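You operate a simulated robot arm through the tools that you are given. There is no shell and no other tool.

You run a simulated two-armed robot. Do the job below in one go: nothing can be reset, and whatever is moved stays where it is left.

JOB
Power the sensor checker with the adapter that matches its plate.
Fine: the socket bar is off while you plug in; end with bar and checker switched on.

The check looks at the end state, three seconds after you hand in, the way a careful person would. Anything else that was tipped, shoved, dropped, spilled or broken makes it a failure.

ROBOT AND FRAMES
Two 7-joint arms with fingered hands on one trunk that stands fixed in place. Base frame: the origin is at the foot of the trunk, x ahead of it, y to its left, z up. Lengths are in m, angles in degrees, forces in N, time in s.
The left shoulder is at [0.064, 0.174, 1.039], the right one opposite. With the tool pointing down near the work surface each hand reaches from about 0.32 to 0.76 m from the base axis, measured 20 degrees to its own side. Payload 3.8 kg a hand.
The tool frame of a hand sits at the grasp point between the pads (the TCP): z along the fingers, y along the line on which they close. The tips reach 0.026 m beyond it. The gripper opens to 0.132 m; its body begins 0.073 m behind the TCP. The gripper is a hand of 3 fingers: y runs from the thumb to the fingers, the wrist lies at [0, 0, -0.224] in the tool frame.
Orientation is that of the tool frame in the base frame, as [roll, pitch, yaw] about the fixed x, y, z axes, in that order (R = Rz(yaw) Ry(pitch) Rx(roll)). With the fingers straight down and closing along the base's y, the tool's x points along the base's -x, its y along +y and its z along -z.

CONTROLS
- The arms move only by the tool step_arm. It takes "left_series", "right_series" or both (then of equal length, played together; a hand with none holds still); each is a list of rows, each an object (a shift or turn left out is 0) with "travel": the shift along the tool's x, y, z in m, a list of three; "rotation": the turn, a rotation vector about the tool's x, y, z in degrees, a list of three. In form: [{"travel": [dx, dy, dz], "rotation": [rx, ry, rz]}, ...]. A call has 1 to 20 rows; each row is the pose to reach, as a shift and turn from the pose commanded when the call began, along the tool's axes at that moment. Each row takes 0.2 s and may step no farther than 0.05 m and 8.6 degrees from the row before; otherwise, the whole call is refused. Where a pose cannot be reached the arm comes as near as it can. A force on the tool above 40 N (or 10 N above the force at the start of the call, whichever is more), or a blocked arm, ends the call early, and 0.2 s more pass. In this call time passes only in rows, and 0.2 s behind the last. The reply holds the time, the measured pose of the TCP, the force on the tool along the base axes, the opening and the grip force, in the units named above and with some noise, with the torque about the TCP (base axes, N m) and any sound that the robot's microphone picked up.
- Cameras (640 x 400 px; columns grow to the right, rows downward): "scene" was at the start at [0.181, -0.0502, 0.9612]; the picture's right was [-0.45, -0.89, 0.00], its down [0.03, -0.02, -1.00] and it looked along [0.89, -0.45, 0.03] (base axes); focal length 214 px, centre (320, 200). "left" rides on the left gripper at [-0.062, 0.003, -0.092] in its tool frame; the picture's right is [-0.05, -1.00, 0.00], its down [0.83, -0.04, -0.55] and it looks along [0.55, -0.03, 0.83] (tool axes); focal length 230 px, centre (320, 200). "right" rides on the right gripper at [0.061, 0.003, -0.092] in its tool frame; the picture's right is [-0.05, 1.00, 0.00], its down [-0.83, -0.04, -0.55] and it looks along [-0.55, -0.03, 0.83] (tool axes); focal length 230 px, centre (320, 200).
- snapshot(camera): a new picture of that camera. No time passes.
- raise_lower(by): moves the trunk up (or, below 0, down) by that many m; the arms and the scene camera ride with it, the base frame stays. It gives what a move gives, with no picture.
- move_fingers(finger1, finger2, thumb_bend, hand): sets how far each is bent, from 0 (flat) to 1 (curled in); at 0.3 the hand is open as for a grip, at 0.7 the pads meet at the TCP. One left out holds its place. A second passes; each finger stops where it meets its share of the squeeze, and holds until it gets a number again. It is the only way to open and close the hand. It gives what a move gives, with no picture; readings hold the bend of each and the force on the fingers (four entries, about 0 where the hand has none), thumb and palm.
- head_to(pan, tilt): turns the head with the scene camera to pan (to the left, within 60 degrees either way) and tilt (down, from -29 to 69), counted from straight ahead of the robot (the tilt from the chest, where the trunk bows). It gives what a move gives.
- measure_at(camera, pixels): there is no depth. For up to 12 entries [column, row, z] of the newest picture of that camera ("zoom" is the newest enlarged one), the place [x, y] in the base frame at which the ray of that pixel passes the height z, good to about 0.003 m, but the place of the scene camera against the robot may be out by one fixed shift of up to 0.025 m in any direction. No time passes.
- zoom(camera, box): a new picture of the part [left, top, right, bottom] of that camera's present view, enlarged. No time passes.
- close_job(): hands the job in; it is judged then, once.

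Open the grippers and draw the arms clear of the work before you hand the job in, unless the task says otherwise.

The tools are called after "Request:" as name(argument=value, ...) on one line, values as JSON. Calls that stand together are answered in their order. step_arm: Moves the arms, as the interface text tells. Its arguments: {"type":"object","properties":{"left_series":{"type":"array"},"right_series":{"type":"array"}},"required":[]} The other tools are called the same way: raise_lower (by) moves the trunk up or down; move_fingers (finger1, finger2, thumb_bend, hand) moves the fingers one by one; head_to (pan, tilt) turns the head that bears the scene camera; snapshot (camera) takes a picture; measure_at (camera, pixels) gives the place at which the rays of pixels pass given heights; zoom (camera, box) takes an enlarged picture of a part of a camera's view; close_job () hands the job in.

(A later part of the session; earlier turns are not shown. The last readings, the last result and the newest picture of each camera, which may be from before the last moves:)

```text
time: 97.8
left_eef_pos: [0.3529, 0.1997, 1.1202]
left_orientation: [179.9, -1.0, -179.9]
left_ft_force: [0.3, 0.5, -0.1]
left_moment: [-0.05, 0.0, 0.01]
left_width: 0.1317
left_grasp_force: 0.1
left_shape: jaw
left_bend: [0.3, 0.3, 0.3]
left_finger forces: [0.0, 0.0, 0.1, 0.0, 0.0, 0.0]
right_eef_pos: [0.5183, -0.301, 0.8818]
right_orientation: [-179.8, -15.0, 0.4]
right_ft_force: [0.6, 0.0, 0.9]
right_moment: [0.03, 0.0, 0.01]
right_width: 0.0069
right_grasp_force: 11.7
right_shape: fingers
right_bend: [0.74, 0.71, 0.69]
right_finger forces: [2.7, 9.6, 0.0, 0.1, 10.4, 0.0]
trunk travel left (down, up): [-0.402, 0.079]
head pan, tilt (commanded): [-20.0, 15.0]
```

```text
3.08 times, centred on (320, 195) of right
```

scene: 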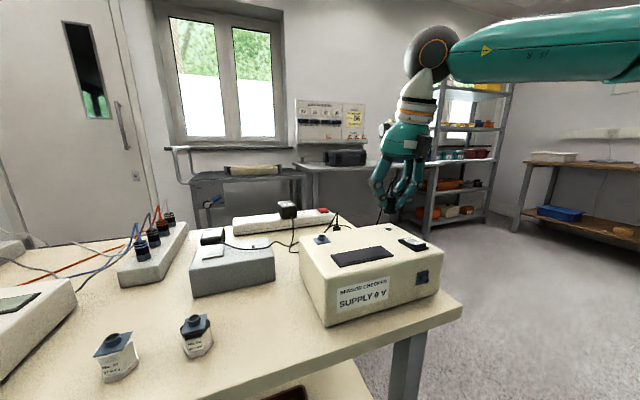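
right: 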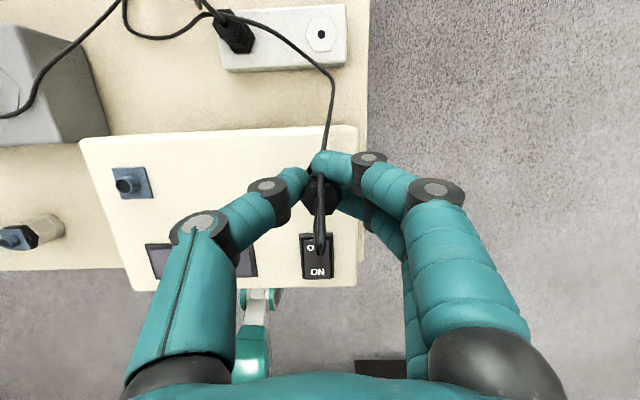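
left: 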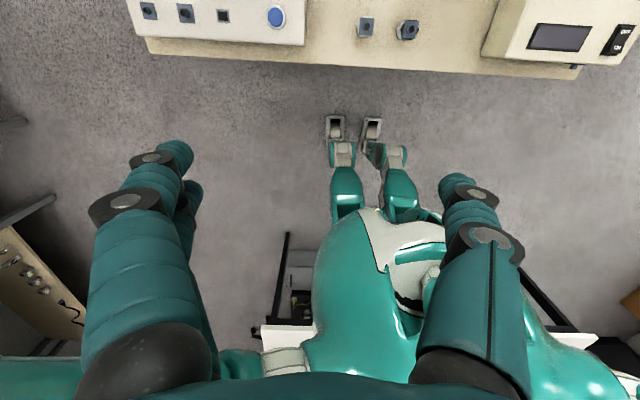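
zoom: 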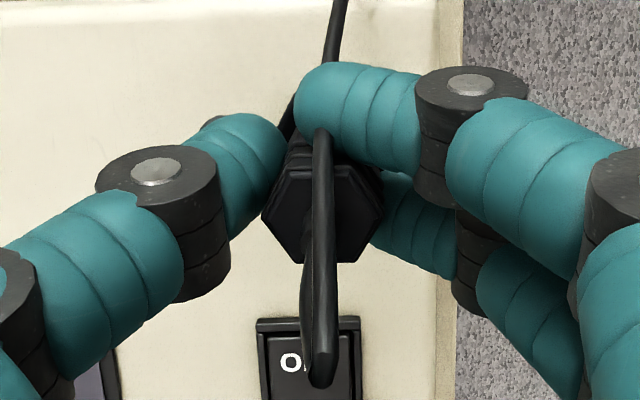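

Request:
measure_at(camera="scene", pixels=[[389.8, 218.35, 0.84], [389.8, 218.35, 0.845], [389.8, 218.35, 0.85], [388.85, 228.6, 0.824], [388.85, 228.6, 0.826]])

```text
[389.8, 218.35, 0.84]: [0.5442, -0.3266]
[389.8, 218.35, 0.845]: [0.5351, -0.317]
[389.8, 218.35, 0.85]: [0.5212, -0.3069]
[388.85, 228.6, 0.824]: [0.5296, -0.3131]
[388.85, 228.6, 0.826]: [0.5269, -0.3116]
```

Both cameras agree when the tip is about 22 mm above the jack and only ~1–2 mm off. I lower 15 mm and re-check.

Request:
step_arm(right_series=[{"travel": [-0.0017, -0.0005, 0.0047]}, {"travel": [-0.0033, -0.0005, 0.0095]}, {"travel": [-0.0049, -0.0005, 0.0142]}])

Request:
zoom(camera="scene", box=[365, 205, 413, 235])

```text
time: 98.7
left_eef_pos: [0.3519, 0.2, 1.1193]
left_orientation: [180.0, -0.9, -179.8]
left_ft_force: [0.0, 0.3, 0.0]
left_moment: [-0.01, 0.03, 0.01]
left_width: 0.1317
left_grasp_force: 0.0
left_shape: jaw
left_bend: [0.3, 0.3, 0.3]
left_finger forces: [0.0, 0.0, 0.1, 0.0, 0.0, 0.0]
right_eef_pos: [0.5181, -0.3018, 0.8662]
right_orientation: [-179.7, -14.9, 0.3]
right_ft_force: [0.1, 0.3, 0.7]
right_moment: [0.03, -0.01, -0.02]
right_width: 0.0067
right_grasp_force: 10.5
right_shape: fingers
right_bend: [0.74, 0.71, 0.69]
right_finger forces: [2.5, 9.6, 0.0, 0.1, 10.4, 0.0]
trunk travel left (down, up): [-0.402, 0.079]
head pan, tilt (commanded): [-20.0, 15.0]
```

```text
13.33 times, centred on (389, 220) of scene
```

zoom: 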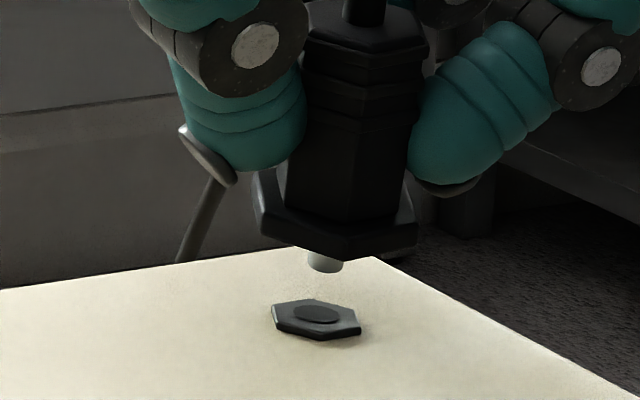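

The tip (325,268) is closing on the hole (317,314). I lower 4 mm more and measure again.

Request:
step_arm(right_series=[{"travel": [-0.0005, -0.0004, 0.0019]}, {"travel": [-0.001, -0.0007, 0.0039]}])

Request:
zoom(camera="scene", box=[375, 215, 407, 235])

```text
time: 99.2
left_eef_pos: [0.3513, 0.1989, 1.1212]
left_orientation: [-180.0, -0.9, -179.9]
left_ft_force: [0.0, -0.1, 0.3]
left_moment: [-0.02, -0.01, -0.03]
left_width: 0.132
left_grasp_force: 0.1
left_shape: jaw
left_bend: [0.3, 0.3, 0.3]
left_finger forces: [0.1, 0.0, 0.0, 0.0, 0.0, 0.1]
right_eef_pos: [0.5198, -0.2989, 0.8624]
right_orientation: [-179.7, -14.9, 0.4]
right_ft_force: [0.7, -0.5, -0.6]
right_moment: [0.01, -0.01, -0.01]
right_width: 0.0068
right_grasp_force: 11.3
right_shape: fingers
right_bend: [0.74, 0.71, 0.69]
right_finger forces: [2.6, 9.6, 0.0, 0.0, 10.5, 0.0]
trunk travel left (down, up): [-0.402, 0.079]
head pan, tilt (commanded): [-20.0, 15.0]
```

```text
16.00 times, centred on (391, 225) of scene
```

zoom: 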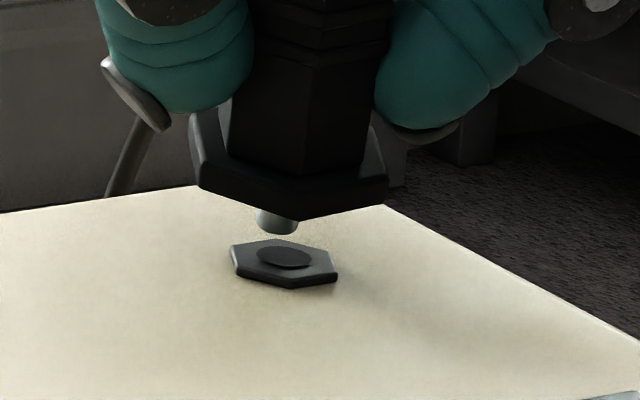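

The tip appears a few mm too far; both cameras agree on a shift of about -3 mm in x. I apply it and look again.

Request:
step_arm(right_series=[{"travel": [-0.0014, -0.0002, -0.0004]}, {"travel": [-0.0028, -0.0003, -0.0007]}])

Request:
zoom(camera="scene", box=[375, 215, 407, 235])

```text
time: 99.8
left_eef_pos: [0.3525, 0.1995, 1.119]
left_orientation: [-179.9, -1.0, -179.9]
left_ft_force: [0.2, -0.5, 0.0]
left_moment: [-0.02, 0.0, -0.02]
left_width: 0.1322
left_grasp_force: 0.1
left_shape: jaw
left_bend: [0.3, 0.3, 0.3]
left_finger forces: [0.1, 0.0, 0.1, 0.1, 0.0, 0.1]
right_eef_pos: [0.5153, -0.301, 0.8619]
right_orientation: [-179.8, -14.9, 0.4]
right_ft_force: [0.6, 1.0, 0.1]
right_moment: [0.0, 0.02, 0.01]
right_width: 0.0068
right_grasp_force: 11.7
right_shape: fingers
right_bend: [0.74, 0.71, 0.69]
right_finger forces: [2.5, 9.6, 0.1, 0.0, 10.5, 0.0]
trunk travel left (down, up): [-0.402, 0.079]
head pan, tilt (commanded): [-20.0, 15.0]
```

```text
16.00 times, centred on (391, 225) of scene
```

zoom: 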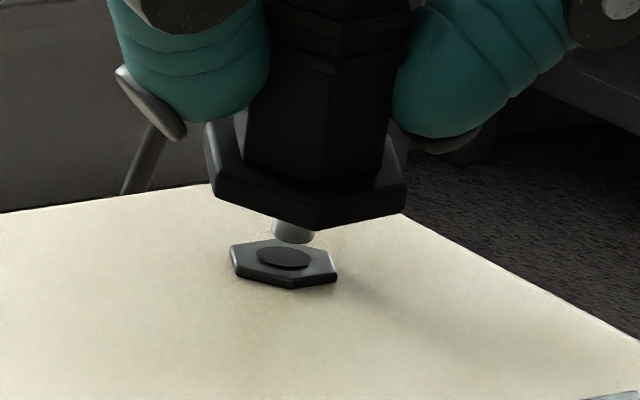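

Now nearly over the hole: tip (293,237), hole (285,257). I nudge +0.7 mm in y and lower 2 mm.

Request:
step_arm(right_series=[{"travel": [0.0002, -0.0007, 0.0]}, {"travel": [-0.0003, -0.0007, 0.0019]}])

Request:
zoom(camera="scene", box=[375, 215, 407, 235])

```text
time: 100.5
left_eef_pos: [0.3526, 0.1992, 1.1205]
left_orientation: [180.0, -0.9, -179.8]
left_ft_force: [0.3, -0.3, 0.1]
left_moment: [0.0, -0.03, -0.02]
left_width: 0.132
left_grasp_force: 0.2
left_shape: jaw
left_bend: [0.3, 0.3, 0.3]
left_finger forces: [0.0, 0.1, 0.0, 0.0, 0.0, 0.0]
right_eef_pos: [0.5147, -0.2993, 0.8606]
right_orientation: [-179.9, -14.8, 0.5]
right_ft_force: [0.6, -0.3, 0.5]
right_moment: [-0.02, 0.0, -0.02]
right_width: 0.0071
right_grasp_force: 11.9
right_shape: fingers
right_bend: [0.74, 0.71, 0.69]
right_finger forces: [2.6, 9.7, 0.1, 0.1, 10.5, 0.1]
trunk travel left (down, up): [-0.402, 0.079]
head pan, tilt (commanded): [-20.0, 15.0]
```

```text
16.00 times, centred on (391, 225) of scene
```

zoom: 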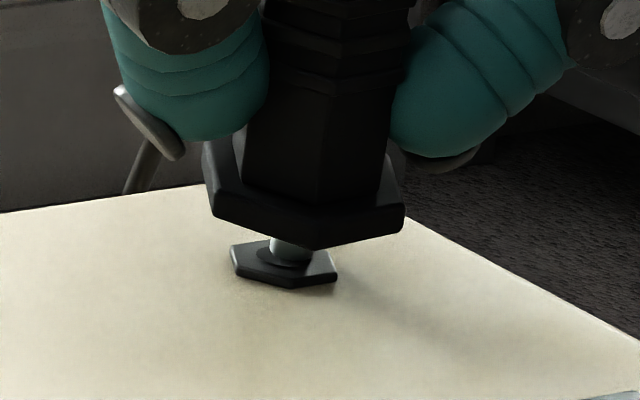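

The barrel is meeting the hole, slightly right of its centre. I nudge +0.5 mm in y and go down 2 mm more.

Request:
step_arm(right_series=[{"travel": [0.0, -0.0005, 0.0]}, {"travel": [-0.0003, -0.0005, 0.001]}, {"travel": [-0.0005, -0.0005, 0.0019]}])

Request:
zoom(camera="scene", box=[375, 215, 407, 235])

```text
time: 101.2
left_eef_pos: [0.3518, 0.2004, 1.1195]
left_orientation: [180.0, -1.0, -179.8]
left_ft_force: [-0.1, -0.2, 0.9]
left_moment: [-0.02, 0.04, 0.03]
left_width: 0.1319
left_grasp_force: 0.1
left_shape: jaw
left_bend: [0.3, 0.3, 0.3]
left_finger forces: [0.0, 0.0, 0.0, 0.0, 0.1, 0.0]
right_eef_pos: [0.5152, -0.2996, 0.8599]
right_orientation: [-179.7, -15.0, 0.5]
right_ft_force: [0.0, -0.4, 1.8]
right_moment: [-0.02, 0.02, -0.02]
right_width: 0.0064
right_grasp_force: 12.3
right_shape: fingers
right_bend: [0.74, 0.72, 0.69]
right_finger forces: [2.6, 10.3, 0.1, 0.0, 11.1, 0.0]
trunk travel left (down, up): [-0.402, 0.079]
head pan, tilt (commanded): [-20.0, 15.0]
```

```text
16.00 times, centred on (391, 225) of scene
```

zoom: 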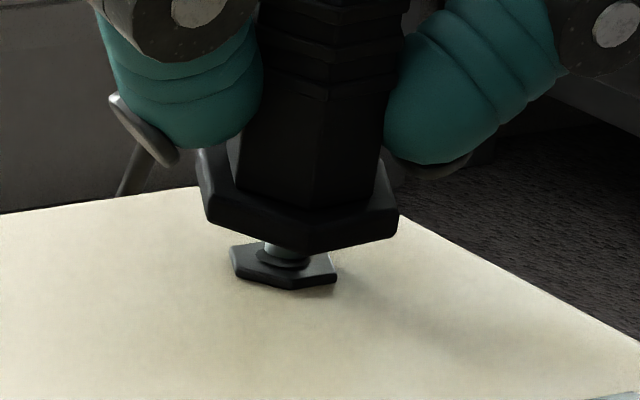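

The barrel is centred in the hole and going in (Fz 1.8 N). I continue down in small steps.

Request:
step_arm(right_series=[{"travel": [-0.0003, 0, 0.001]}, {"travel": [-0.0005, 0, 0.0019]}, {"travel": [-0.0008, 0, 0.0029]}])

Request:
zoom(camera="scene", box=[375, 215, 407, 235])

```text
time: 102.0
left_eef_pos: [0.3524, 0.1997, 1.1191]
left_orientation: [-179.9, -0.9, -179.8]
left_ft_force: [-0.3, 0.7, 0.4]
left_moment: [0.01, 0.01, 0.02]
left_width: 0.1318
left_grasp_force: 0.0
left_shape: jaw
left_bend: [0.3, 0.3, 0.3]
left_finger forces: [0.0, 0.0, 0.1, 0.0, 0.1, 0.2]
right_eef_pos: [0.5166, -0.2992, 0.8576]
right_orientation: [-179.7, -15.0, 0.4]
right_ft_force: [10.4, 3.4, 3.7]
right_moment: [0.09, -0.06, 0.02]
right_width: 0.0069
right_grasp_force: 17.1
right_shape: fingers
right_bend: [0.74, 0.72, 0.69]
right_finger forces: [9.0, 9.4, 0.0, 0.1, 14.6, 0.1]
trunk travel left (down, up): [-0.402, 0.079]
head pan, tilt (commanded): [-20.0, 15.0]
```

```text
16.00 times, centred on (391, 225) of scene
```

zoom: 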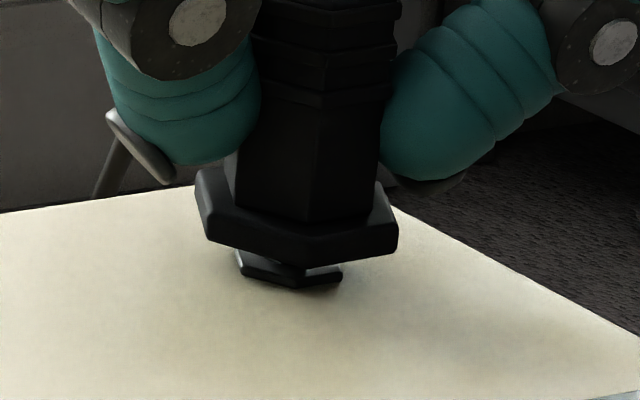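

Side force Fx≈10 N builds up as the barrel enters; I relieve it by moving +1.5 mm in x, then look.

Request:
step_arm(right_series=[{"travel": [0.0007, 0, 0.0002]}, {"travel": [0.0014, 0, 0.0004]}])

Request:
zoom(camera="scene", box=[375, 215, 407, 235])

```text
time: 102.7
left_eef_pos: [0.353, 0.1995, 1.1178]
left_orientation: [-179.9, -0.9, -179.8]
left_ft_force: [0.0, 1.1, -0.3]
left_moment: [0.01, 0.01, 0.02]
left_width: 0.132
left_grasp_force: 0.0
left_shape: jaw
left_bend: [0.3, 0.3, 0.3]
left_finger forces: [0.0, 0.0, 0.0, 0.1, 0.0, 0.0]
right_eef_pos: [0.5178, -0.2989, 0.856]
right_orientation: [-179.7, -15.0, 0.4]
right_ft_force: [13.1, 3.7, 3.3]
right_moment: [0.1, -0.09, 0.06]
right_width: 0.0074
right_grasp_force: 17.5
right_shape: fingers
right_bend: [0.73, 0.72, 0.69]
right_finger forces: [11.5, 9.6, 0.0, 0.0, 15.2, 0.0]
trunk travel left (down, up): [-0.402, 0.079]
head pan, tilt (commanded): [-20.0, 15.0]
```

```text
16.00 times, centred on (391, 225) of scene
```

zoom: 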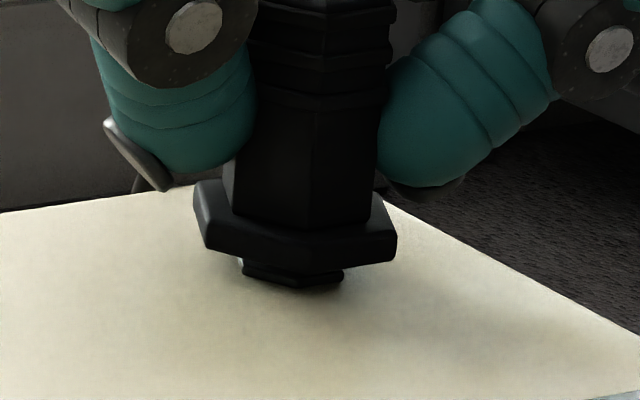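

The plug went deeper and the flange is close to the nut; the hole still pushes it toward +x (13 N). I follow it with +1.5 mm in x.

Request:
step_arm(right_series=[{"travel": [0.0007, -0.0002, 0.0002]}, {"travel": [0.0014, -0.0003, 0.0004]}])

Request:
zoom(camera="scene", box=[375, 215, 407, 235])

```text
time: 103.2
left_eef_pos: [0.3529, 0.1997, 1.1192]
left_orientation: [-179.9, -0.8, -179.9]
left_ft_force: [0.2, 0.2, 0.1]
left_moment: [0.01, -0.03, -0.02]
left_width: 0.1318
left_grasp_force: 0.1
left_shape: jaw
left_bend: [0.3, 0.3, 0.3]
left_finger forces: [0.0, 0.2, 0.1, 0.0, 0.0, 0.0]
right_eef_pos: [0.5176, -0.3001, 0.8544]
right_orientation: [-179.8, -14.7, 0.4]
right_ft_force: [6.8, 2.1, 2.5]
right_moment: [0.07, 0.02, 0.0]
right_width: 0.0073
right_grasp_force: 16.6
right_shape: fingers
right_bend: [0.73, 0.72, 0.69]
right_finger forces: [9.4, 10.8, 0.0, 0.0, 13.3, 0.0]
trunk travel left (down, up): [-0.402, 0.079]
head pan, tilt (commanded): [-20.0, 15.0]
```

```text
16.00 times, centred on (391, 225) of scene
```

zoom: 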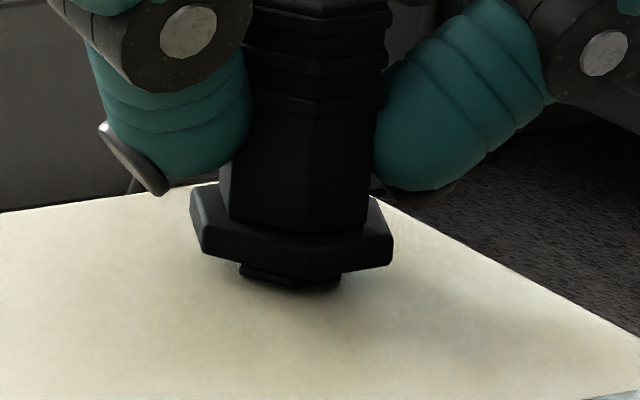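

Force is easing and the flange is nearly on the nut. I add +0.7 mm x and press down 2.5 mm.

Request:
step_arm(right_series=[{"travel": [0.0005, 0, 0.0011]}, {"travel": [0.0003, 0, 0.0022]}, {"travel": [0.0, 0, 0.0029]}])

Request:
zoom(camera="scene", box=[375, 215, 407, 235])

```text
time: 104.0
left_eef_pos: [0.3527, 0.1994, 1.1193]
left_orientation: [-180.0, -1.0, -179.9]
left_ft_force: [-0.2, -0.1, -0.4]
left_moment: [0.0, 0.05, -0.02]
left_width: 0.1319
left_grasp_force: 0.1
left_shape: jaw
left_bend: [0.3, 0.3, 0.3]
left_finger forces: [0.0, 0.1, 0.0, 0.1, 0.0, 0.1]
right_eef_pos: [0.5171, -0.3001, 0.8533]
right_orientation: [-179.7, -14.7, 0.4]
right_ft_force: [-0.6, 1.7, 3.7]
right_moment: [0.05, 0.08, -0.01]
right_width: 0.007
right_grasp_force: 15.1
right_shape: fingers
right_bend: [0.73, 0.72, 0.69]
right_finger forces: [6.0, 12.0, 0.0, 0.0, 12.6, 0.0]
trunk travel left (down, up): [-0.402, 0.079]
head pan, tilt (commanded): [-20.0, 15.0]
```

```text
16.00 times, centred on (391, 225) of scene
```

zoom: 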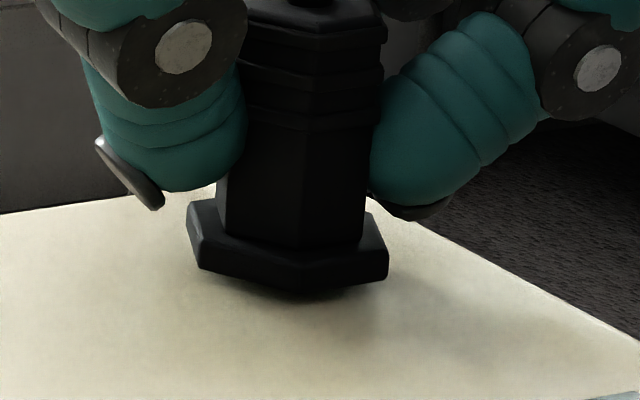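

The flange now covers the nut. I press another 2 mm to feel the stop.

Request:
step_arm(right_series=[{"travel": [-0.0003, 0, 0.001]}, {"travel": [-0.0005, 0, 0.0019]}])

Request:
zoom(camera="scene", box=[375, 215, 407, 235])

```text
time: 104.7
left_eef_pos: [0.3519, 0.199, 1.1205]
left_orientation: [-180.0, -0.7, -179.8]
left_ft_force: [1.1, 0.0, 0.4]
left_moment: [-0.02, 0.04, 0.01]
left_width: 0.1318
left_grasp_force: 0.1
left_shape: jaw
left_bend: [0.3, 0.3, 0.3]
left_finger forces: [0.0, 0.0, 0.1, 0.0, 0.0, 0.1]
right_eef_pos: [0.5176, -0.2986, 0.852]
right_orientation: [-179.8, -15.0, 0.4]
right_ft_force: [-2.1, 0.4, 8.4]
right_moment: [0.07, 0.13, 0.0]
right_width: 0.0066
right_grasp_force: 16.4
right_shape: fingers
right_bend: [0.73, 0.72, 0.69]
right_finger forces: [6.0, 13.5, 0.0, 0.1, 12.5, 0.1]
trunk travel left (down, up): [-0.402, 0.079]
head pan, tilt (commanded): [-20.0, 15.0]
```

```text
16.00 times, centred on (391, 225) of scene
```

zoom: 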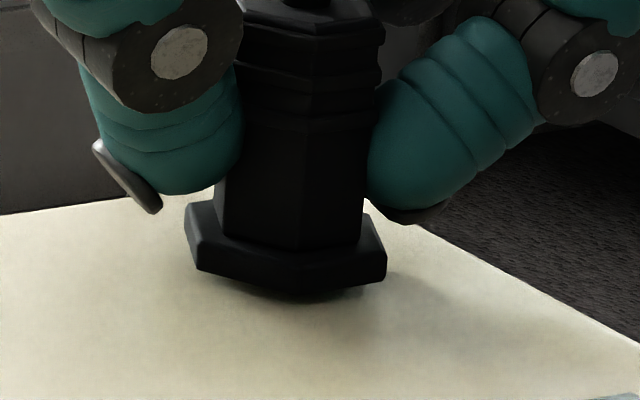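

Fz 8.4 N with hardly any motion, so it is seated. One more firm push, then I release.

Request:
step_arm(right_series=[{"travel": [-0.0004, 0, 0.0014]}])

Request:
zoom(camera="scene", box=[375, 215, 407, 235])

```text
time: 105.0
left_eef_pos: [0.3505, 0.1996, 1.1192]
left_orientation: [-179.9, -0.8, 180.0]
left_ft_force: [-0.7, 0.7, 0.3]
left_moment: [0.01, 0.02, 0.02]
left_width: 0.1317
left_grasp_force: 0.1
left_shape: jaw
left_bend: [0.3, 0.3, 0.3]
left_finger forces: [0.1, 0.0, 0.0, 0.0, 0.0, 0.1]
right_eef_pos: [0.519, -0.2986, 0.8517]
right_orientation: [-179.8, -15.1, 0.3]
right_ft_force: [-4.2, -1.4, 15.8]
right_moment: [-0.01, 0.18, -0.04]
right_width: 0.0062
right_grasp_force: 17.2
right_shape: fingers
right_bend: [0.74, 0.73, 0.7]
right_finger forces: [5.7, 15.4, 0.1, 0.1, 12.8, 0.0]
trunk travel left (down, up): [-0.402, 0.079]
head pan, tilt (commanded): [-20.0, 15.0]
```

```text
16.00 times, centred on (391, 225) of scene
```

zoom: 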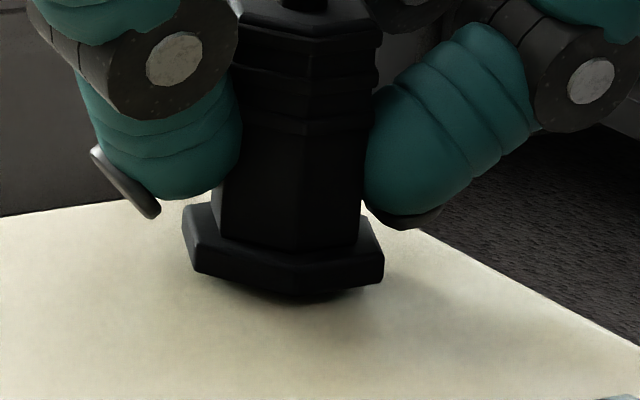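

Seated firmly (15.8 N). I relieve the pressure, open the fingers and lift clear.

Request:
step_arm(right_series=[{"travel": [0.0008, 0, -0.0029]}])

Request:
move_fingers(hand="right", finger1=0.55, finger2=0.55, thumb_bend=0.55)

Request:
zoom(camera="scene", box=[365, 195, 421, 235])

Request:
snapshot(camera="right")

```text
time: 105.5
left_eef_pos: [0.3506, 0.2003, 1.1189]
left_orientation: [180.0, -0.8, -179.9]
left_ft_force: [-0.6, -0.5, 0.5]
left_moment: [0.0, 0.01, -0.02]
left_width: 0.1318
left_grasp_force: 0.0
left_shape: jaw
left_bend: [0.3, 0.3, 0.3]
left_finger forces: [0.1, 0.1, 0.0, 0.1, 0.0, 0.0]
right_eef_pos: [0.5174, -0.2978, 0.852]
right_orientation: [-179.6, -15.0, 0.3]
right_ft_force: [-0.1, -0.3, 9.4]
right_moment: [0.03, 0.06, -0.03]
right_width: 0.0063
right_grasp_force: 16.6
right_shape: fingers
right_bend: [0.74, 0.73, 0.7]
right_finger forces: [6.4, 13.8, 0.0, 0.0, 13.4, 0.0]
trunk travel left (down, up): [-0.402, 0.079]
head pan, tilt (commanded): [-20.0, 15.0]
```

```text
time: 106.5
left_eef_pos: [0.3521, 0.1995, 1.1198]
left_orientation: [180.0, -0.9, -179.9]
left_ft_force: [0.5, 0.5, -0.1]
left_moment: [-0.02, -0.01, -0.01]
left_width: 0.1319
left_grasp_force: 0.1
left_shape: jaw
left_bend: [0.3, 0.3, 0.3]
left_finger forces: [0.0, 0.0, 0.0, 0.1, 0.0, 0.0]
right_eef_pos: [0.5193, -0.2991, 0.8519]
right_orientation: [-179.7, -14.9, 0.4]
right_ft_force: [-0.4, -1.2, 0.9]
right_moment: [0.0, 0.02, -0.03]
right_width: 0.0504
right_grasp_force: 0.0
right_shape: fingers
right_bend: [0.55, 0.55, 0.55]
right_finger forces: [0.0, 0.0, 0.0, 0.0, 0.0, 0.1]
trunk travel left (down, up): [-0.402, 0.079]
head pan, tilt (commanded): [-20.0, 15.0]
```

```text
10.00 times, centred on (393, 215) of scene
```

zoom: 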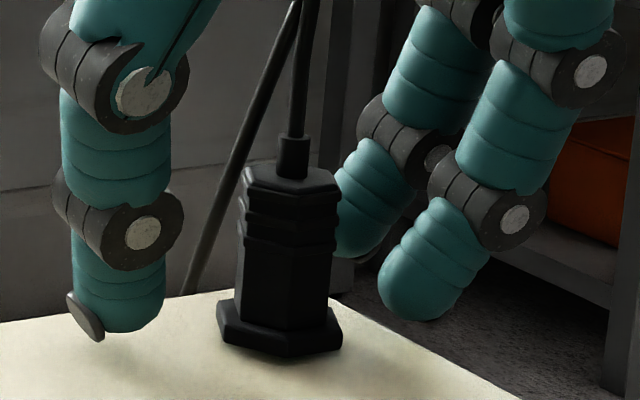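

```text
taken
```

right: 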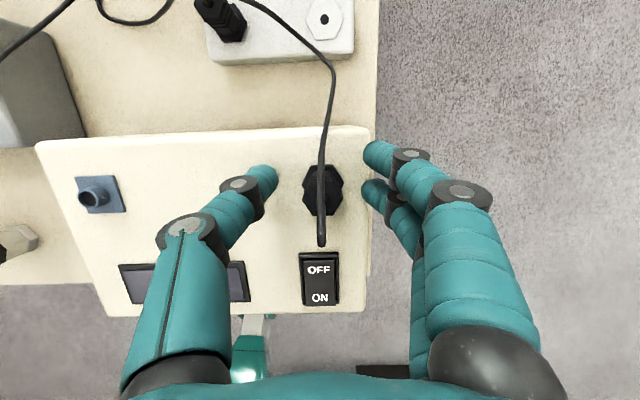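

The plug stands upright in the jack, fully released. I raise the hand straight up.

Request:
step_arm(right_series=[{"travel": [0.0052, 0, -0.0193]}, {"travel": [0.0104, 0, -0.0386]}, {"travel": [0.0155, 0, -0.058]}, {"travel": [0.0207, 0, -0.0773]}])

Request:
snapshot(camera="right")

Request:
snapshot(camera="scene")

```text
time: 107.5
left_eef_pos: [0.3514, 0.1991, 1.119]
left_orientation: [-179.9, -0.8, -179.9]
left_ft_force: [0.0, -0.3, -0.3]
left_moment: [0.02, 0.01, 0.0]
left_width: 0.1319
left_grasp_force: 0.0
left_shape: jaw
left_bend: [0.3, 0.3, 0.3]
left_finger forces: [0.0, 0.0, 0.0, 0.1, 0.0, 0.1]
right_eef_pos: [0.5202, -0.3006, 0.9331]
right_orientation: [-179.8, -14.8, 0.5]
right_ft_force: [0.1, 0.0, 0.1]
right_moment: [-0.04, 0.0, -0.02]
right_width: 0.0507
right_grasp_force: 0.0
right_shape: fingers
right_bend: [0.55, 0.55, 0.55]
right_finger forces: [0.0, 0.0, 0.0, 0.1, 0.1, 0.1]
trunk travel left (down, up): [-0.402, 0.079]
head pan, tilt (commanded): [-20.0, 15.0]
```

```text
taken
```

right: 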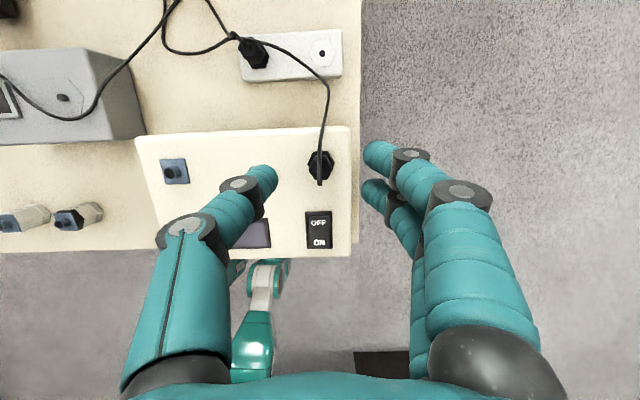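

```text
taken
```

scene: 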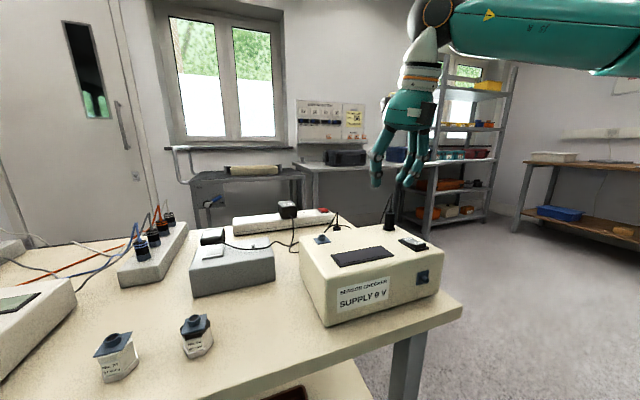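

Plug and adapter both look right. Next the bar: I go up and over to hover near the rocker's near end, tilting to 45°, keeping clear of the cord.

Request:
step_arm(right_series=[{"travel": [0.013, 0, -0.0483]}, {"travel": [0.0449, -0.0035, -0.0398], "rotation": [0, 3.75, 0]}, {"travel": [0.0777, -0.007, -0.0309], "rotation": [0, 7.5, 0]}, {"travel": [0.1096, -0.01, -0.0224], "rotation": [0, 11.25, 0]}, {"travel": [0.1393, -0.0143, 0.0001], "rotation": [0, 15, 0]}, {"travel": [0.1691, -0.0186, 0.0225], "rotation": [0, 18.75, 0]}, {"travel": [0.1989, -0.023, 0.0451], "rotation": [0, 22.5, 0]}, {"travel": [0.2285, -0.0273, 0.0675], "rotation": [0, 26.25, 0]}, {"travel": [0.2583, -0.0316, 0.09], "rotation": [0, 30, 0]}])

Request:
move_fingers(hand="right", finger1=0.75, finger2=0.7, thumb_bend=0.7)

Request:
snapshot(camera="right")

Request:
snapshot(camera="scene")

```text
time: 109.5
left_eef_pos: [0.3527, 0.2, 1.1204]
left_orientation: [-180.0, -0.8, -179.9]
left_ft_force: [0.5, 0.1, 0.1]
left_moment: [-0.02, 0.02, -0.04]
left_width: 0.1316
left_grasp_force: 0.0
left_shape: jaw
left_bend: [0.3, 0.3, 0.3]
left_finger forces: [0.1, 0.1, 0.1, 0.0, 0.0, 0.1]
right_eef_pos: [0.792, -0.2645, 0.9088]
right_orientation: [-179.7, -44.9, 0.1]
right_ft_force: [0.2, 0.9, 0.1]
right_moment: [-0.03, 0.01, 0.0]
right_width: 0.0502
right_grasp_force: 0.0
right_shape: fingers
right_bend: [0.55, 0.55, 0.55]
right_finger forces: [0.0, 0.0, 0.0, 0.0, 0.1, 0.1]
trunk travel left (down, up): [-0.402, 0.079]
head pan, tilt (commanded): [-20.0, 15.0]
```

```text
time: 110.5
left_eef_pos: [0.3522, 0.1994, 1.1203]
left_orientation: [-179.9, -1.0, -180.0]
left_ft_force: [0.0, -0.1, -0.4]
left_moment: [-0.02, 0.01, 0.0]
left_width: 0.132
left_grasp_force: 0.1
left_shape: jaw
left_bend: [0.3, 0.3, 0.3]
left_finger forces: [0.0, 0.0, 0.1, 0.0, 0.0, 0.0]
right_eef_pos: [0.7911, -0.265, 0.9089]
right_orientation: [-179.7, -44.9, 0.2]
right_ft_force: [-0.3, -0.4, 0.3]
right_moment: [-0.01, 0.01, -0.03]
right_width: 0.0008
right_grasp_force: 0.0
right_shape: fingers
right_bend: [0.75, 0.7, 0.7]
right_finger forces: [0.0, 0.1, 0.0, 0.1, 0.0, 0.0]
trunk travel left (down, up): [-0.402, 0.079]
head pan, tilt (commanded): [-20.0, 15.0]
```

```text
taken
```

right: 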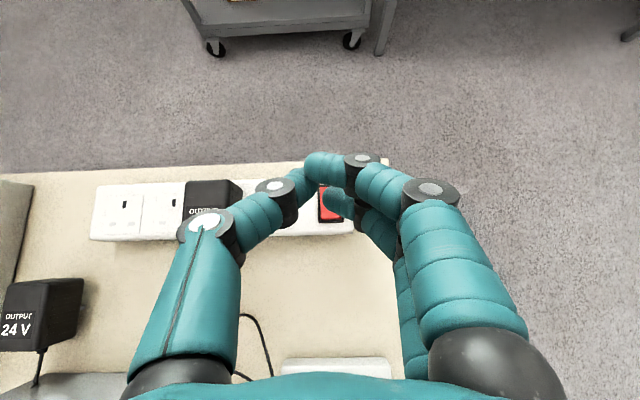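

```text
taken
```

scene: 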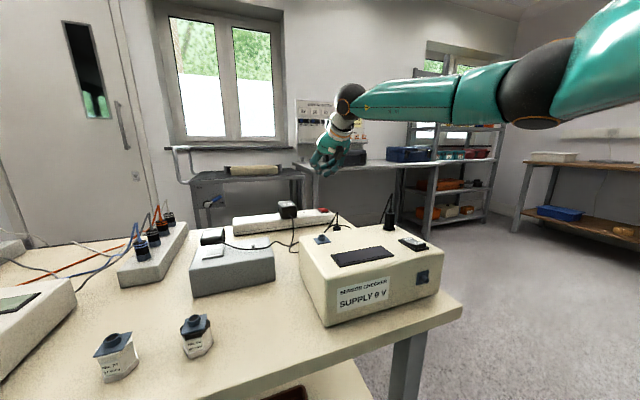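

The hand hovers by the bar with closed tips. I zoom in to locate the rocker again.

Request:
zoom(camera="right", box=[240, 150, 400, 250])

Request:
zoom(camera="scene", box=[270, 130, 366, 230])

```text
4.00 times, centred on (320, 200) of right
```

zoom: 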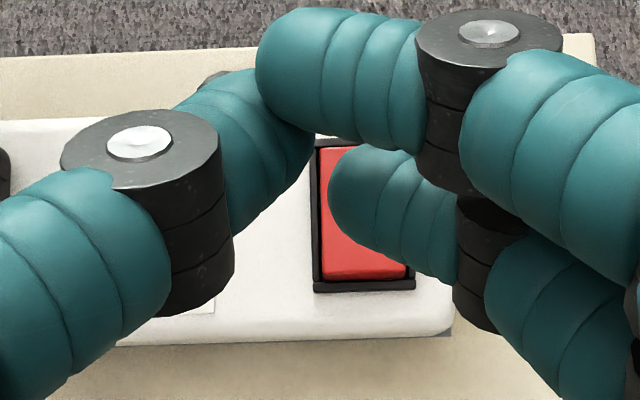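

```text
4.00 times, centred on (318, 180) of scene
```

zoom: 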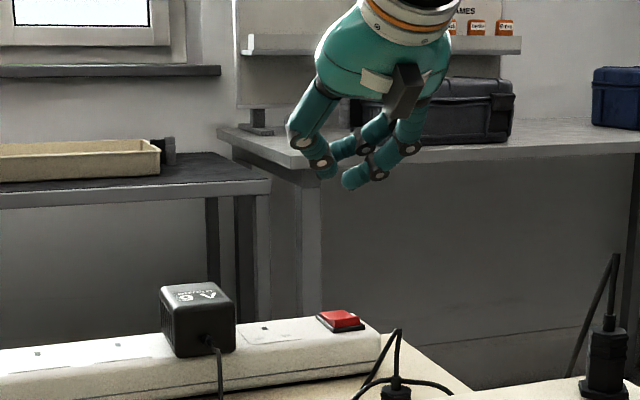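

Request:
measure_at(camera="right", pixels=[[318.7, 185.5, 0.768], [318.3, 222.5, 0.768], [343.7, 221.3, 0.768], [332, 221, 0.775]])

```text
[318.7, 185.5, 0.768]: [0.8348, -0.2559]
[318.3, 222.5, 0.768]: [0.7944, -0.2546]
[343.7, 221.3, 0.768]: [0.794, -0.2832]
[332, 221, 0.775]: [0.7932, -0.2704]
```

The rocker is still at (0.8145,-0.269), near end at x≈0.80. I lower the tip onto its near end and press.

Request:
step_arm(right_series=[{"travel": [-0.0177, -0.0003, 0.0196]}, {"travel": [-0.0353, -0.0007, 0.0391]}, {"travel": [-0.053, -0.001, 0.0587]}, {"travel": [-0.0587, -0.001, 0.0643]}, {"travel": [-0.0643, -0.001, 0.07]}])

Request:
zoom(camera="scene", box=[290, 180, 354, 224])

```text
time: 111.7
left_eef_pos: [0.3524, 0.1996, 1.1201]
left_orientation: [-180.0, -1.0, -179.9]
left_ft_force: [0.2, 0.3, -1.4]
left_moment: [-0.02, 0.0, 0.0]
left_width: 0.1319
left_grasp_force: 0.1
left_shape: jaw
left_bend: [0.3, 0.3, 0.3]
left_finger forces: [0.1, 0.0, 0.0, 0.0, 0.0, 0.0]
right_eef_pos: [0.7966, -0.2639, 0.8172]
right_orientation: [-179.8, -44.9, 0.3]
right_ft_force: [-0.4, -1.2, 0.1]
right_moment: [0.02, 0.02, 0.0]
right_width: 0.0005
right_grasp_force: 0.1
right_shape: fingers
right_bend: [0.75, 0.7, 0.7]
right_finger forces: [0.1, 0.0, 0.0, 0.0, 0.0, 0.0]
trunk travel left (down, up): [-0.402, 0.079]
head pan, tilt (commanded): [-20.0, 15.0]
```

```text
9.09 times, centred on (322, 202) of scene
```

zoom: 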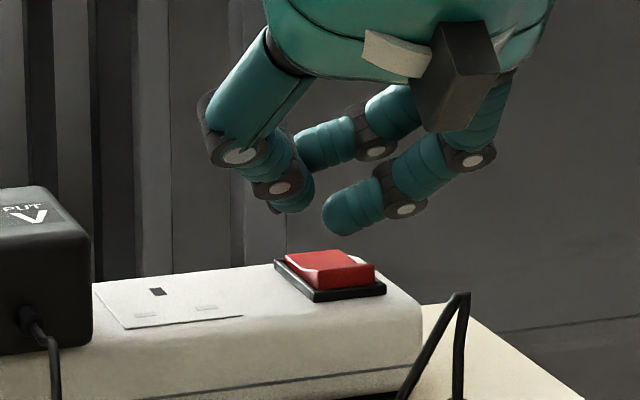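

The tip is about 8 mm above the rocker's near end. I press down further.

Request:
step_arm(right_series=[{"travel": [-0.0035, 0, 0.0035]}, {"travel": [-0.0071, 0, 0.0071]}, {"travel": [-0.0099, 0, 0.0099]}, {"travel": [-0.0127, 0, 0.0127]}])

Request:
zoom(camera="scene", box=[290, 180, 354, 224])

```text
time: 112.7
left_eef_pos: [0.3504, 0.1996, 1.1206]
left_orientation: [179.9, -0.7, -179.9]
left_ft_force: [0.4, -0.2, 0.6]
left_moment: [0.01, -0.02, 0.0]
left_width: 0.1318
left_grasp_force: 0.0
left_shape: jaw
left_bend: [0.3, 0.3, 0.3]
left_finger forces: [0.1, 0.0, 0.1, 0.0, 0.0, 0.0]
right_eef_pos: [0.7963, -0.264, 0.804]
right_orientation: [-179.6, -45.3, 0.3]
right_ft_force: [-0.8, -2.1, 13.4]
right_moment: [-0.18, -0.08, -0.04]
right_width: 0.0008
right_grasp_force: 6.3
right_shape: fingers
right_bend: [0.75, 0.71, 0.7]
right_finger forces: [0.0, 12.9, 0.0, 0.1, 0.1, 0.0]
trunk travel left (down, up): [-0.402, 0.079]
head pan, tilt (commanded): [-20.0, 15.0]
```

```text
9.09 times, centred on (322, 202) of scene
```

zoom: 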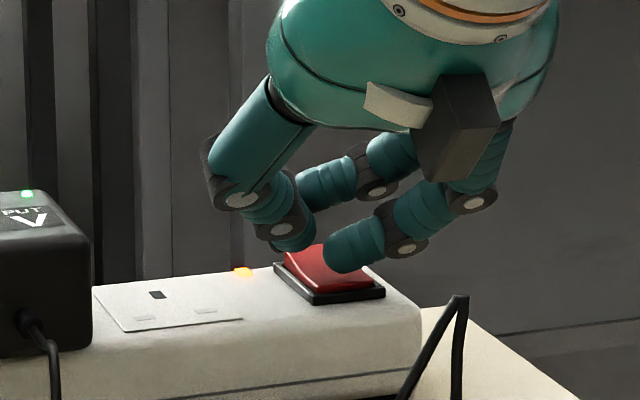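

The lamp glows amber and the adapter's green LED is lit: the bar is ON and the adapter powered. I lift off and move back high over to the checker's rocker.

Request:
step_arm(right_series=[{"travel": [0.0336, 0, -0.0336]}, {"travel": [0.0672, 0, -0.0672]}, {"travel": [0.1008, 0, -0.1008]}, {"travel": [0.1343, 0, -0.1343]}, {"travel": [0.1037, 0.002, -0.1649], "rotation": [0, -3.75, 0]}, {"travel": [0.0732, 0.004, -0.1955], "rotation": [0, -7.5, 0]}, {"travel": [0.0426, 0.006, -0.2261], "rotation": [0, -11.25, 0]}, {"travel": [0.012, 0.008, -0.2566], "rotation": [0, -15, 0]}, {"travel": [-0.0186, 0.01, -0.2872], "rotation": [0, -18.75, 0]}, {"travel": [-0.0491, 0.012, -0.3178], "rotation": [0, -22.5, 0]}, {"travel": [-0.0797, 0.014, -0.3484], "rotation": [0, -26.25, 0]}, {"travel": [-0.1103, 0.016, -0.379], "rotation": [0, -30, 0]}])

Request:
snapshot(camera="right")

Request:
snapshot(camera="scene")

```text
time: 115.2
left_eef_pos: [0.3514, 0.1988, 1.1206]
left_orientation: [180.0, -0.8, -179.9]
left_ft_force: [-0.2, 0.7, 0.8]
left_moment: [0.0, 0.0, -0.01]
left_width: 0.132
left_grasp_force: 0.0
left_shape: jaw
left_bend: [0.3, 0.3, 0.3]
left_finger forces: [0.1, 0.1, 0.1, 0.0, 0.0, 0.0]
right_eef_pos: [0.4486, -0.2813, 0.9882]
right_orientation: [-179.8, -14.9, 0.5]
right_ft_force: [-0.8, 0.1, 1.0]
right_moment: [-0.01, 0.01, 0.02]
right_width: 0.001
right_grasp_force: 0.0
right_shape: fingers
right_bend: [0.75, 0.7, 0.7]
right_finger forces: [0.0, 0.0, 0.0, 0.0, 0.1, 0.0]
trunk travel left (down, up): [-0.402, 0.079]
head pan, tilt (commanded): [-20.0, 15.0]
```

```text
taken
```

right: 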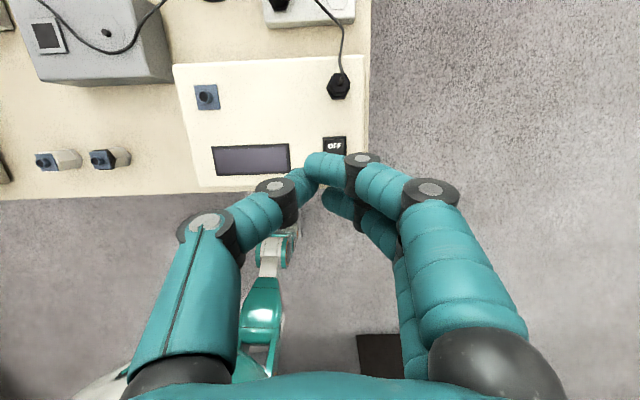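

```text
taken
```

scene: 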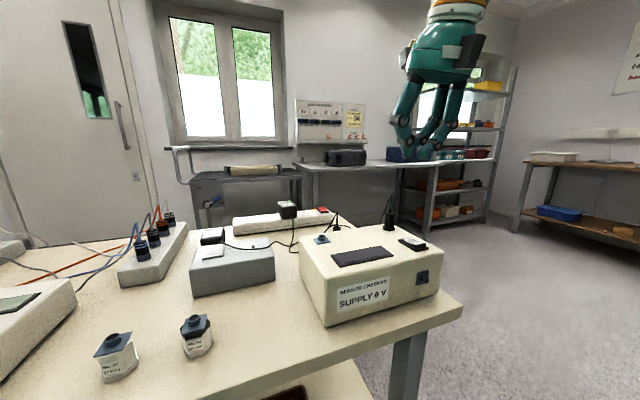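

The checker's rocker shows at (335,147). I zoom and measure it from here.

Request:
zoom(camera="right", box=[300, 125, 380, 175])

Request:
zoom(camera="scene", box=[385, 225, 449, 265])

```text
8.00 times, centred on (340, 150) of right
```

zoom: 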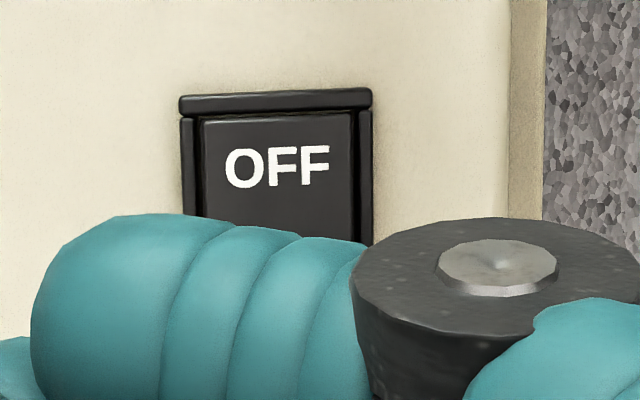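

```text
10.00 times, centred on (417, 245) of scene
```

zoom: 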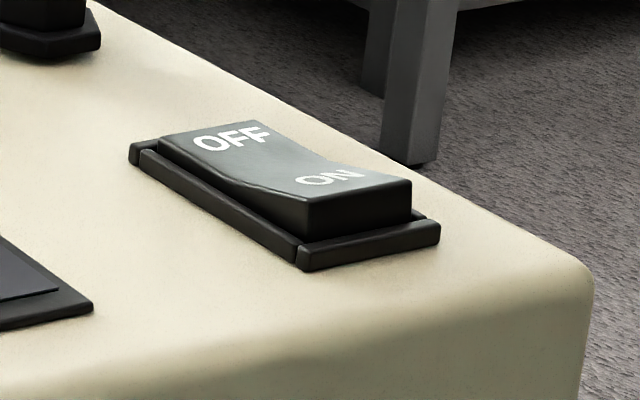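

Request:
measure_at(camera="right", pixels=[[323, 137.5, 0.824], [346.5, 136.5, 0.824], [335, 145.8, 0.828], [324, 178, 0.824], [338, 84, 0.86]])

```text
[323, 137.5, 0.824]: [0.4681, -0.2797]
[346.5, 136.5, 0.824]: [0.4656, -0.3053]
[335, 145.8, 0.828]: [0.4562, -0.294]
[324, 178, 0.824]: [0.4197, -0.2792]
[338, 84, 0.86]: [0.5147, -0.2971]
```

Rocker centre is about (0.446,-0.2925); its ON end lies at x≈0.434. I set finger2 to point with finger1 curled and the thumb opened, then move over the ON end.

Request:
move_fingers(hand="right", finger1=1.0, finger2=0.6, thumb_bend=0.1)

Request:
step_arm(right_series=[{"travel": [-0.012, -0.004, 0.025]}, {"travel": [-0.0205, -0.008, 0.05]}, {"travel": [-0.029, -0.0125, 0.0755]}, {"travel": [-0.0323, -0.0125, 0.0893]}])

Request:
zoom(camera="scene", box=[380, 200, 460, 260])

Request:
snapshot(camera="right")

```text
time: 116.2
left_eef_pos: [0.3521, 0.1985, 1.1196]
left_orientation: [-179.9, -1.0, -179.9]
left_ft_force: [-0.6, 0.0, 0.5]
left_moment: [0.0, -0.03, -0.03]
left_width: 0.1318
left_grasp_force: 0.1
left_shape: jaw
left_bend: [0.3, 0.3, 0.3]
left_finger forces: [0.0, 0.1, 0.0, 0.0, 0.0, 0.0]
right_eef_pos: [0.4497, -0.2799, 0.9886]
right_orientation: [-179.8, -14.9, 0.5]
right_ft_force: [0.4, -0.2, 0.4]
right_moment: [0.01, -0.03, 0.02]
right_width: 0.0658
right_grasp_force: 0.2
right_shape: fingers
right_bend: [1.0, 0.6, 0.1]
right_finger forces: [0.1, 0.0, 0.0, 0.0, 0.1, 0.0]
trunk travel left (down, up): [-0.402, 0.079]
head pan, tilt (commanded): [-20.0, 15.0]
```

```text
time: 117.2
left_eef_pos: [0.3521, 0.1997, 1.1193]
left_orientation: [-179.9, -1.0, -180.0]
left_ft_force: [-0.5, -0.9, 0.2]
left_moment: [-0.03, 0.01, -0.03]
left_width: 0.1319
left_grasp_force: 0.2
left_shape: jaw
left_bend: [0.3, 0.3, 0.3]
left_finger forces: [0.0, 0.0, 0.0, 0.0, 0.0, 0.0]
right_eef_pos: [0.4431, -0.2684, 0.8946]
right_orientation: [-179.8, -14.9, 0.4]
right_ft_force: [0.0, 0.6, 0.2]
right_moment: [0.0, 0.01, -0.02]
right_width: 0.0657
right_grasp_force: 0.1
right_shape: fingers
right_bend: [1.0, 0.6, 0.1]
right_finger forces: [0.0, 0.0, 0.0, 0.0, 0.0, 0.0]
trunk travel left (down, up): [-0.402, 0.079]
head pan, tilt (commanded): [-20.0, 15.0]
```

```text
6.67 times, centred on (420, 230) of scene
```

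zoom: 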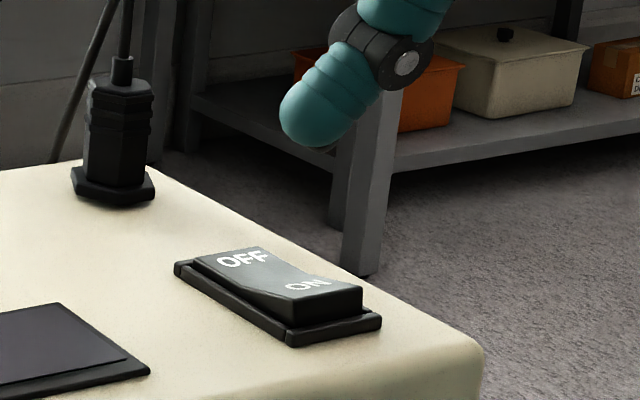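

```text
taken
```

right: 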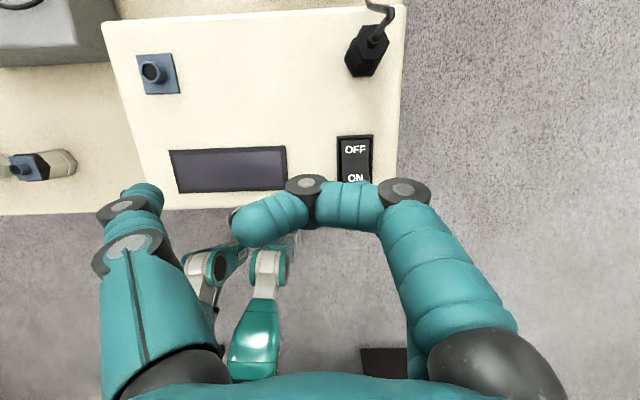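

By the calibrated tip offset, the finger is over the ON end. I lower 2 cm and check in the scene view before pressing.

Request:
step_arm(right_series=[{"travel": [-0.0026, 0, 0.0097]}, {"travel": [-0.0052, 0, 0.0193]}])

Request:
zoom(camera="scene", box=[380, 200, 460, 260])

```text
time: 117.8
left_eef_pos: [0.3528, 0.1994, 1.1194]
left_orientation: [-180.0, -1.0, -179.9]
left_ft_force: [-0.4, 0.6, -0.2]
left_moment: [-0.02, 0.01, 0.04]
left_width: 0.1319
left_grasp_force: 0.1
left_shape: jaw
left_bend: [0.3, 0.3, 0.3]
left_finger forces: [0.0, 0.2, 0.0, 0.0, 0.0, 0.0]
right_eef_pos: [0.4425, -0.2693, 0.8737]
right_orientation: [-179.7, -14.9, 0.4]
right_ft_force: [-0.5, -0.5, -0.8]
right_moment: [-0.02, -0.01, 0.0]
right_width: 0.0657
right_grasp_force: 0.0
right_shape: fingers
right_bend: [1.0, 0.6, 0.1]
right_finger forces: [0.1, 0.0, 0.1, 0.0, 0.0, 0.0]
trunk travel left (down, up): [-0.402, 0.079]
head pan, tilt (commanded): [-20.0, 15.0]
```

```text
6.67 times, centred on (420, 230) of scene
```

zoom: 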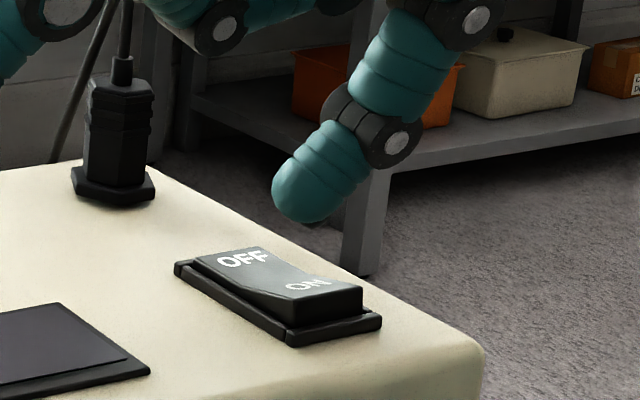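

Request:
measure_at(camera="scene", pixels=[[416.5, 233.3, 0.842], [416.5, 233.3, 0.85], [418.5, 242.6, 0.834], [418.5, 242.6, 0.83], [408, 238.5, 0.826], [397.5, 225.8, 0.826]])

Request:
zoom(camera="right", box=[290, 130, 400, 210])

```text
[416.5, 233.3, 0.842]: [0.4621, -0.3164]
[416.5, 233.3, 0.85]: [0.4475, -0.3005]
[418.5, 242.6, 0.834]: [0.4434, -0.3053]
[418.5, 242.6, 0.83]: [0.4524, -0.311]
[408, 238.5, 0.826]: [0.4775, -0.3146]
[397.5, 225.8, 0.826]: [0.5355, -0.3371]
```

```text
5.00 times, centred on (345, 170) of right
```

zoom: 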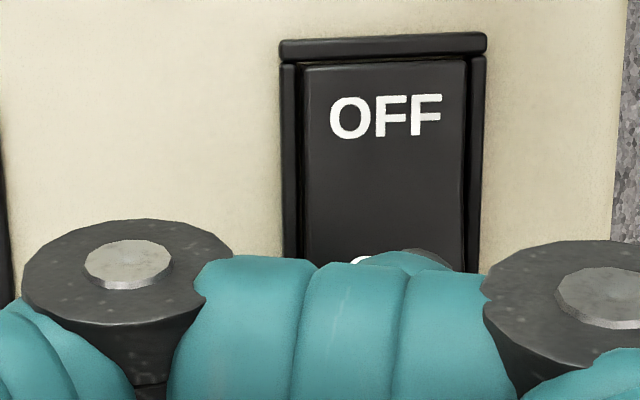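

The hand camera shows finger2's tip right at the "ON" label, agreeing with the calibrated offset. I press down in steps.

Request:
step_arm(right_series=[{"travel": [-0.0021, 0, 0.0077]}, {"travel": [-0.0034, 0, 0.0126]}, {"travel": [-0.0044, 0, 0.0164]}, {"travel": [-0.0054, 0, 0.0203]}])

Request:
zoom(camera="scene", box=[340, 200, 460, 275])

```text
time: 118.8
left_eef_pos: [0.3505, 0.1998, 1.1202]
left_orientation: [-179.9, -0.8, -179.8]
left_ft_force: [-0.3, 0.2, -0.2]
left_moment: [0.01, -0.01, -0.03]
left_width: 0.1319
left_grasp_force: 0.1
left_shape: jaw
left_bend: [0.3, 0.3, 0.3]
left_finger forces: [0.0, 0.0, 0.0, 0.0, 0.0, 0.0]
right_eef_pos: [0.4427, -0.2697, 0.8571]
right_orientation: [-179.7, -15.2, 0.4]
right_ft_force: [-2.4, -2.2, 15.0]
right_moment: [-0.42, 0.19, -0.04]
right_width: 0.0658
right_grasp_force: 8.2
right_shape: fingers
right_bend: [1.0, 0.63, 0.1]
right_finger forces: [0.0, 15.8, 0.0, 0.1, 0.0, 0.0]
trunk travel left (down, up): [-0.402, 0.079]
head pan, tilt (commanded): [-20.0, 15.0]
```

```text
5.33 times, centred on (400, 238) of scene
```

zoom: 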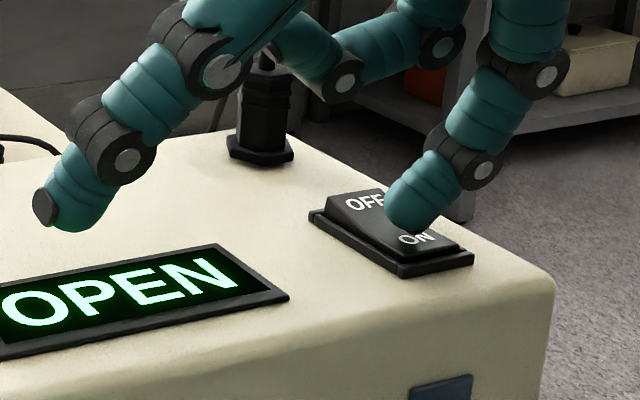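

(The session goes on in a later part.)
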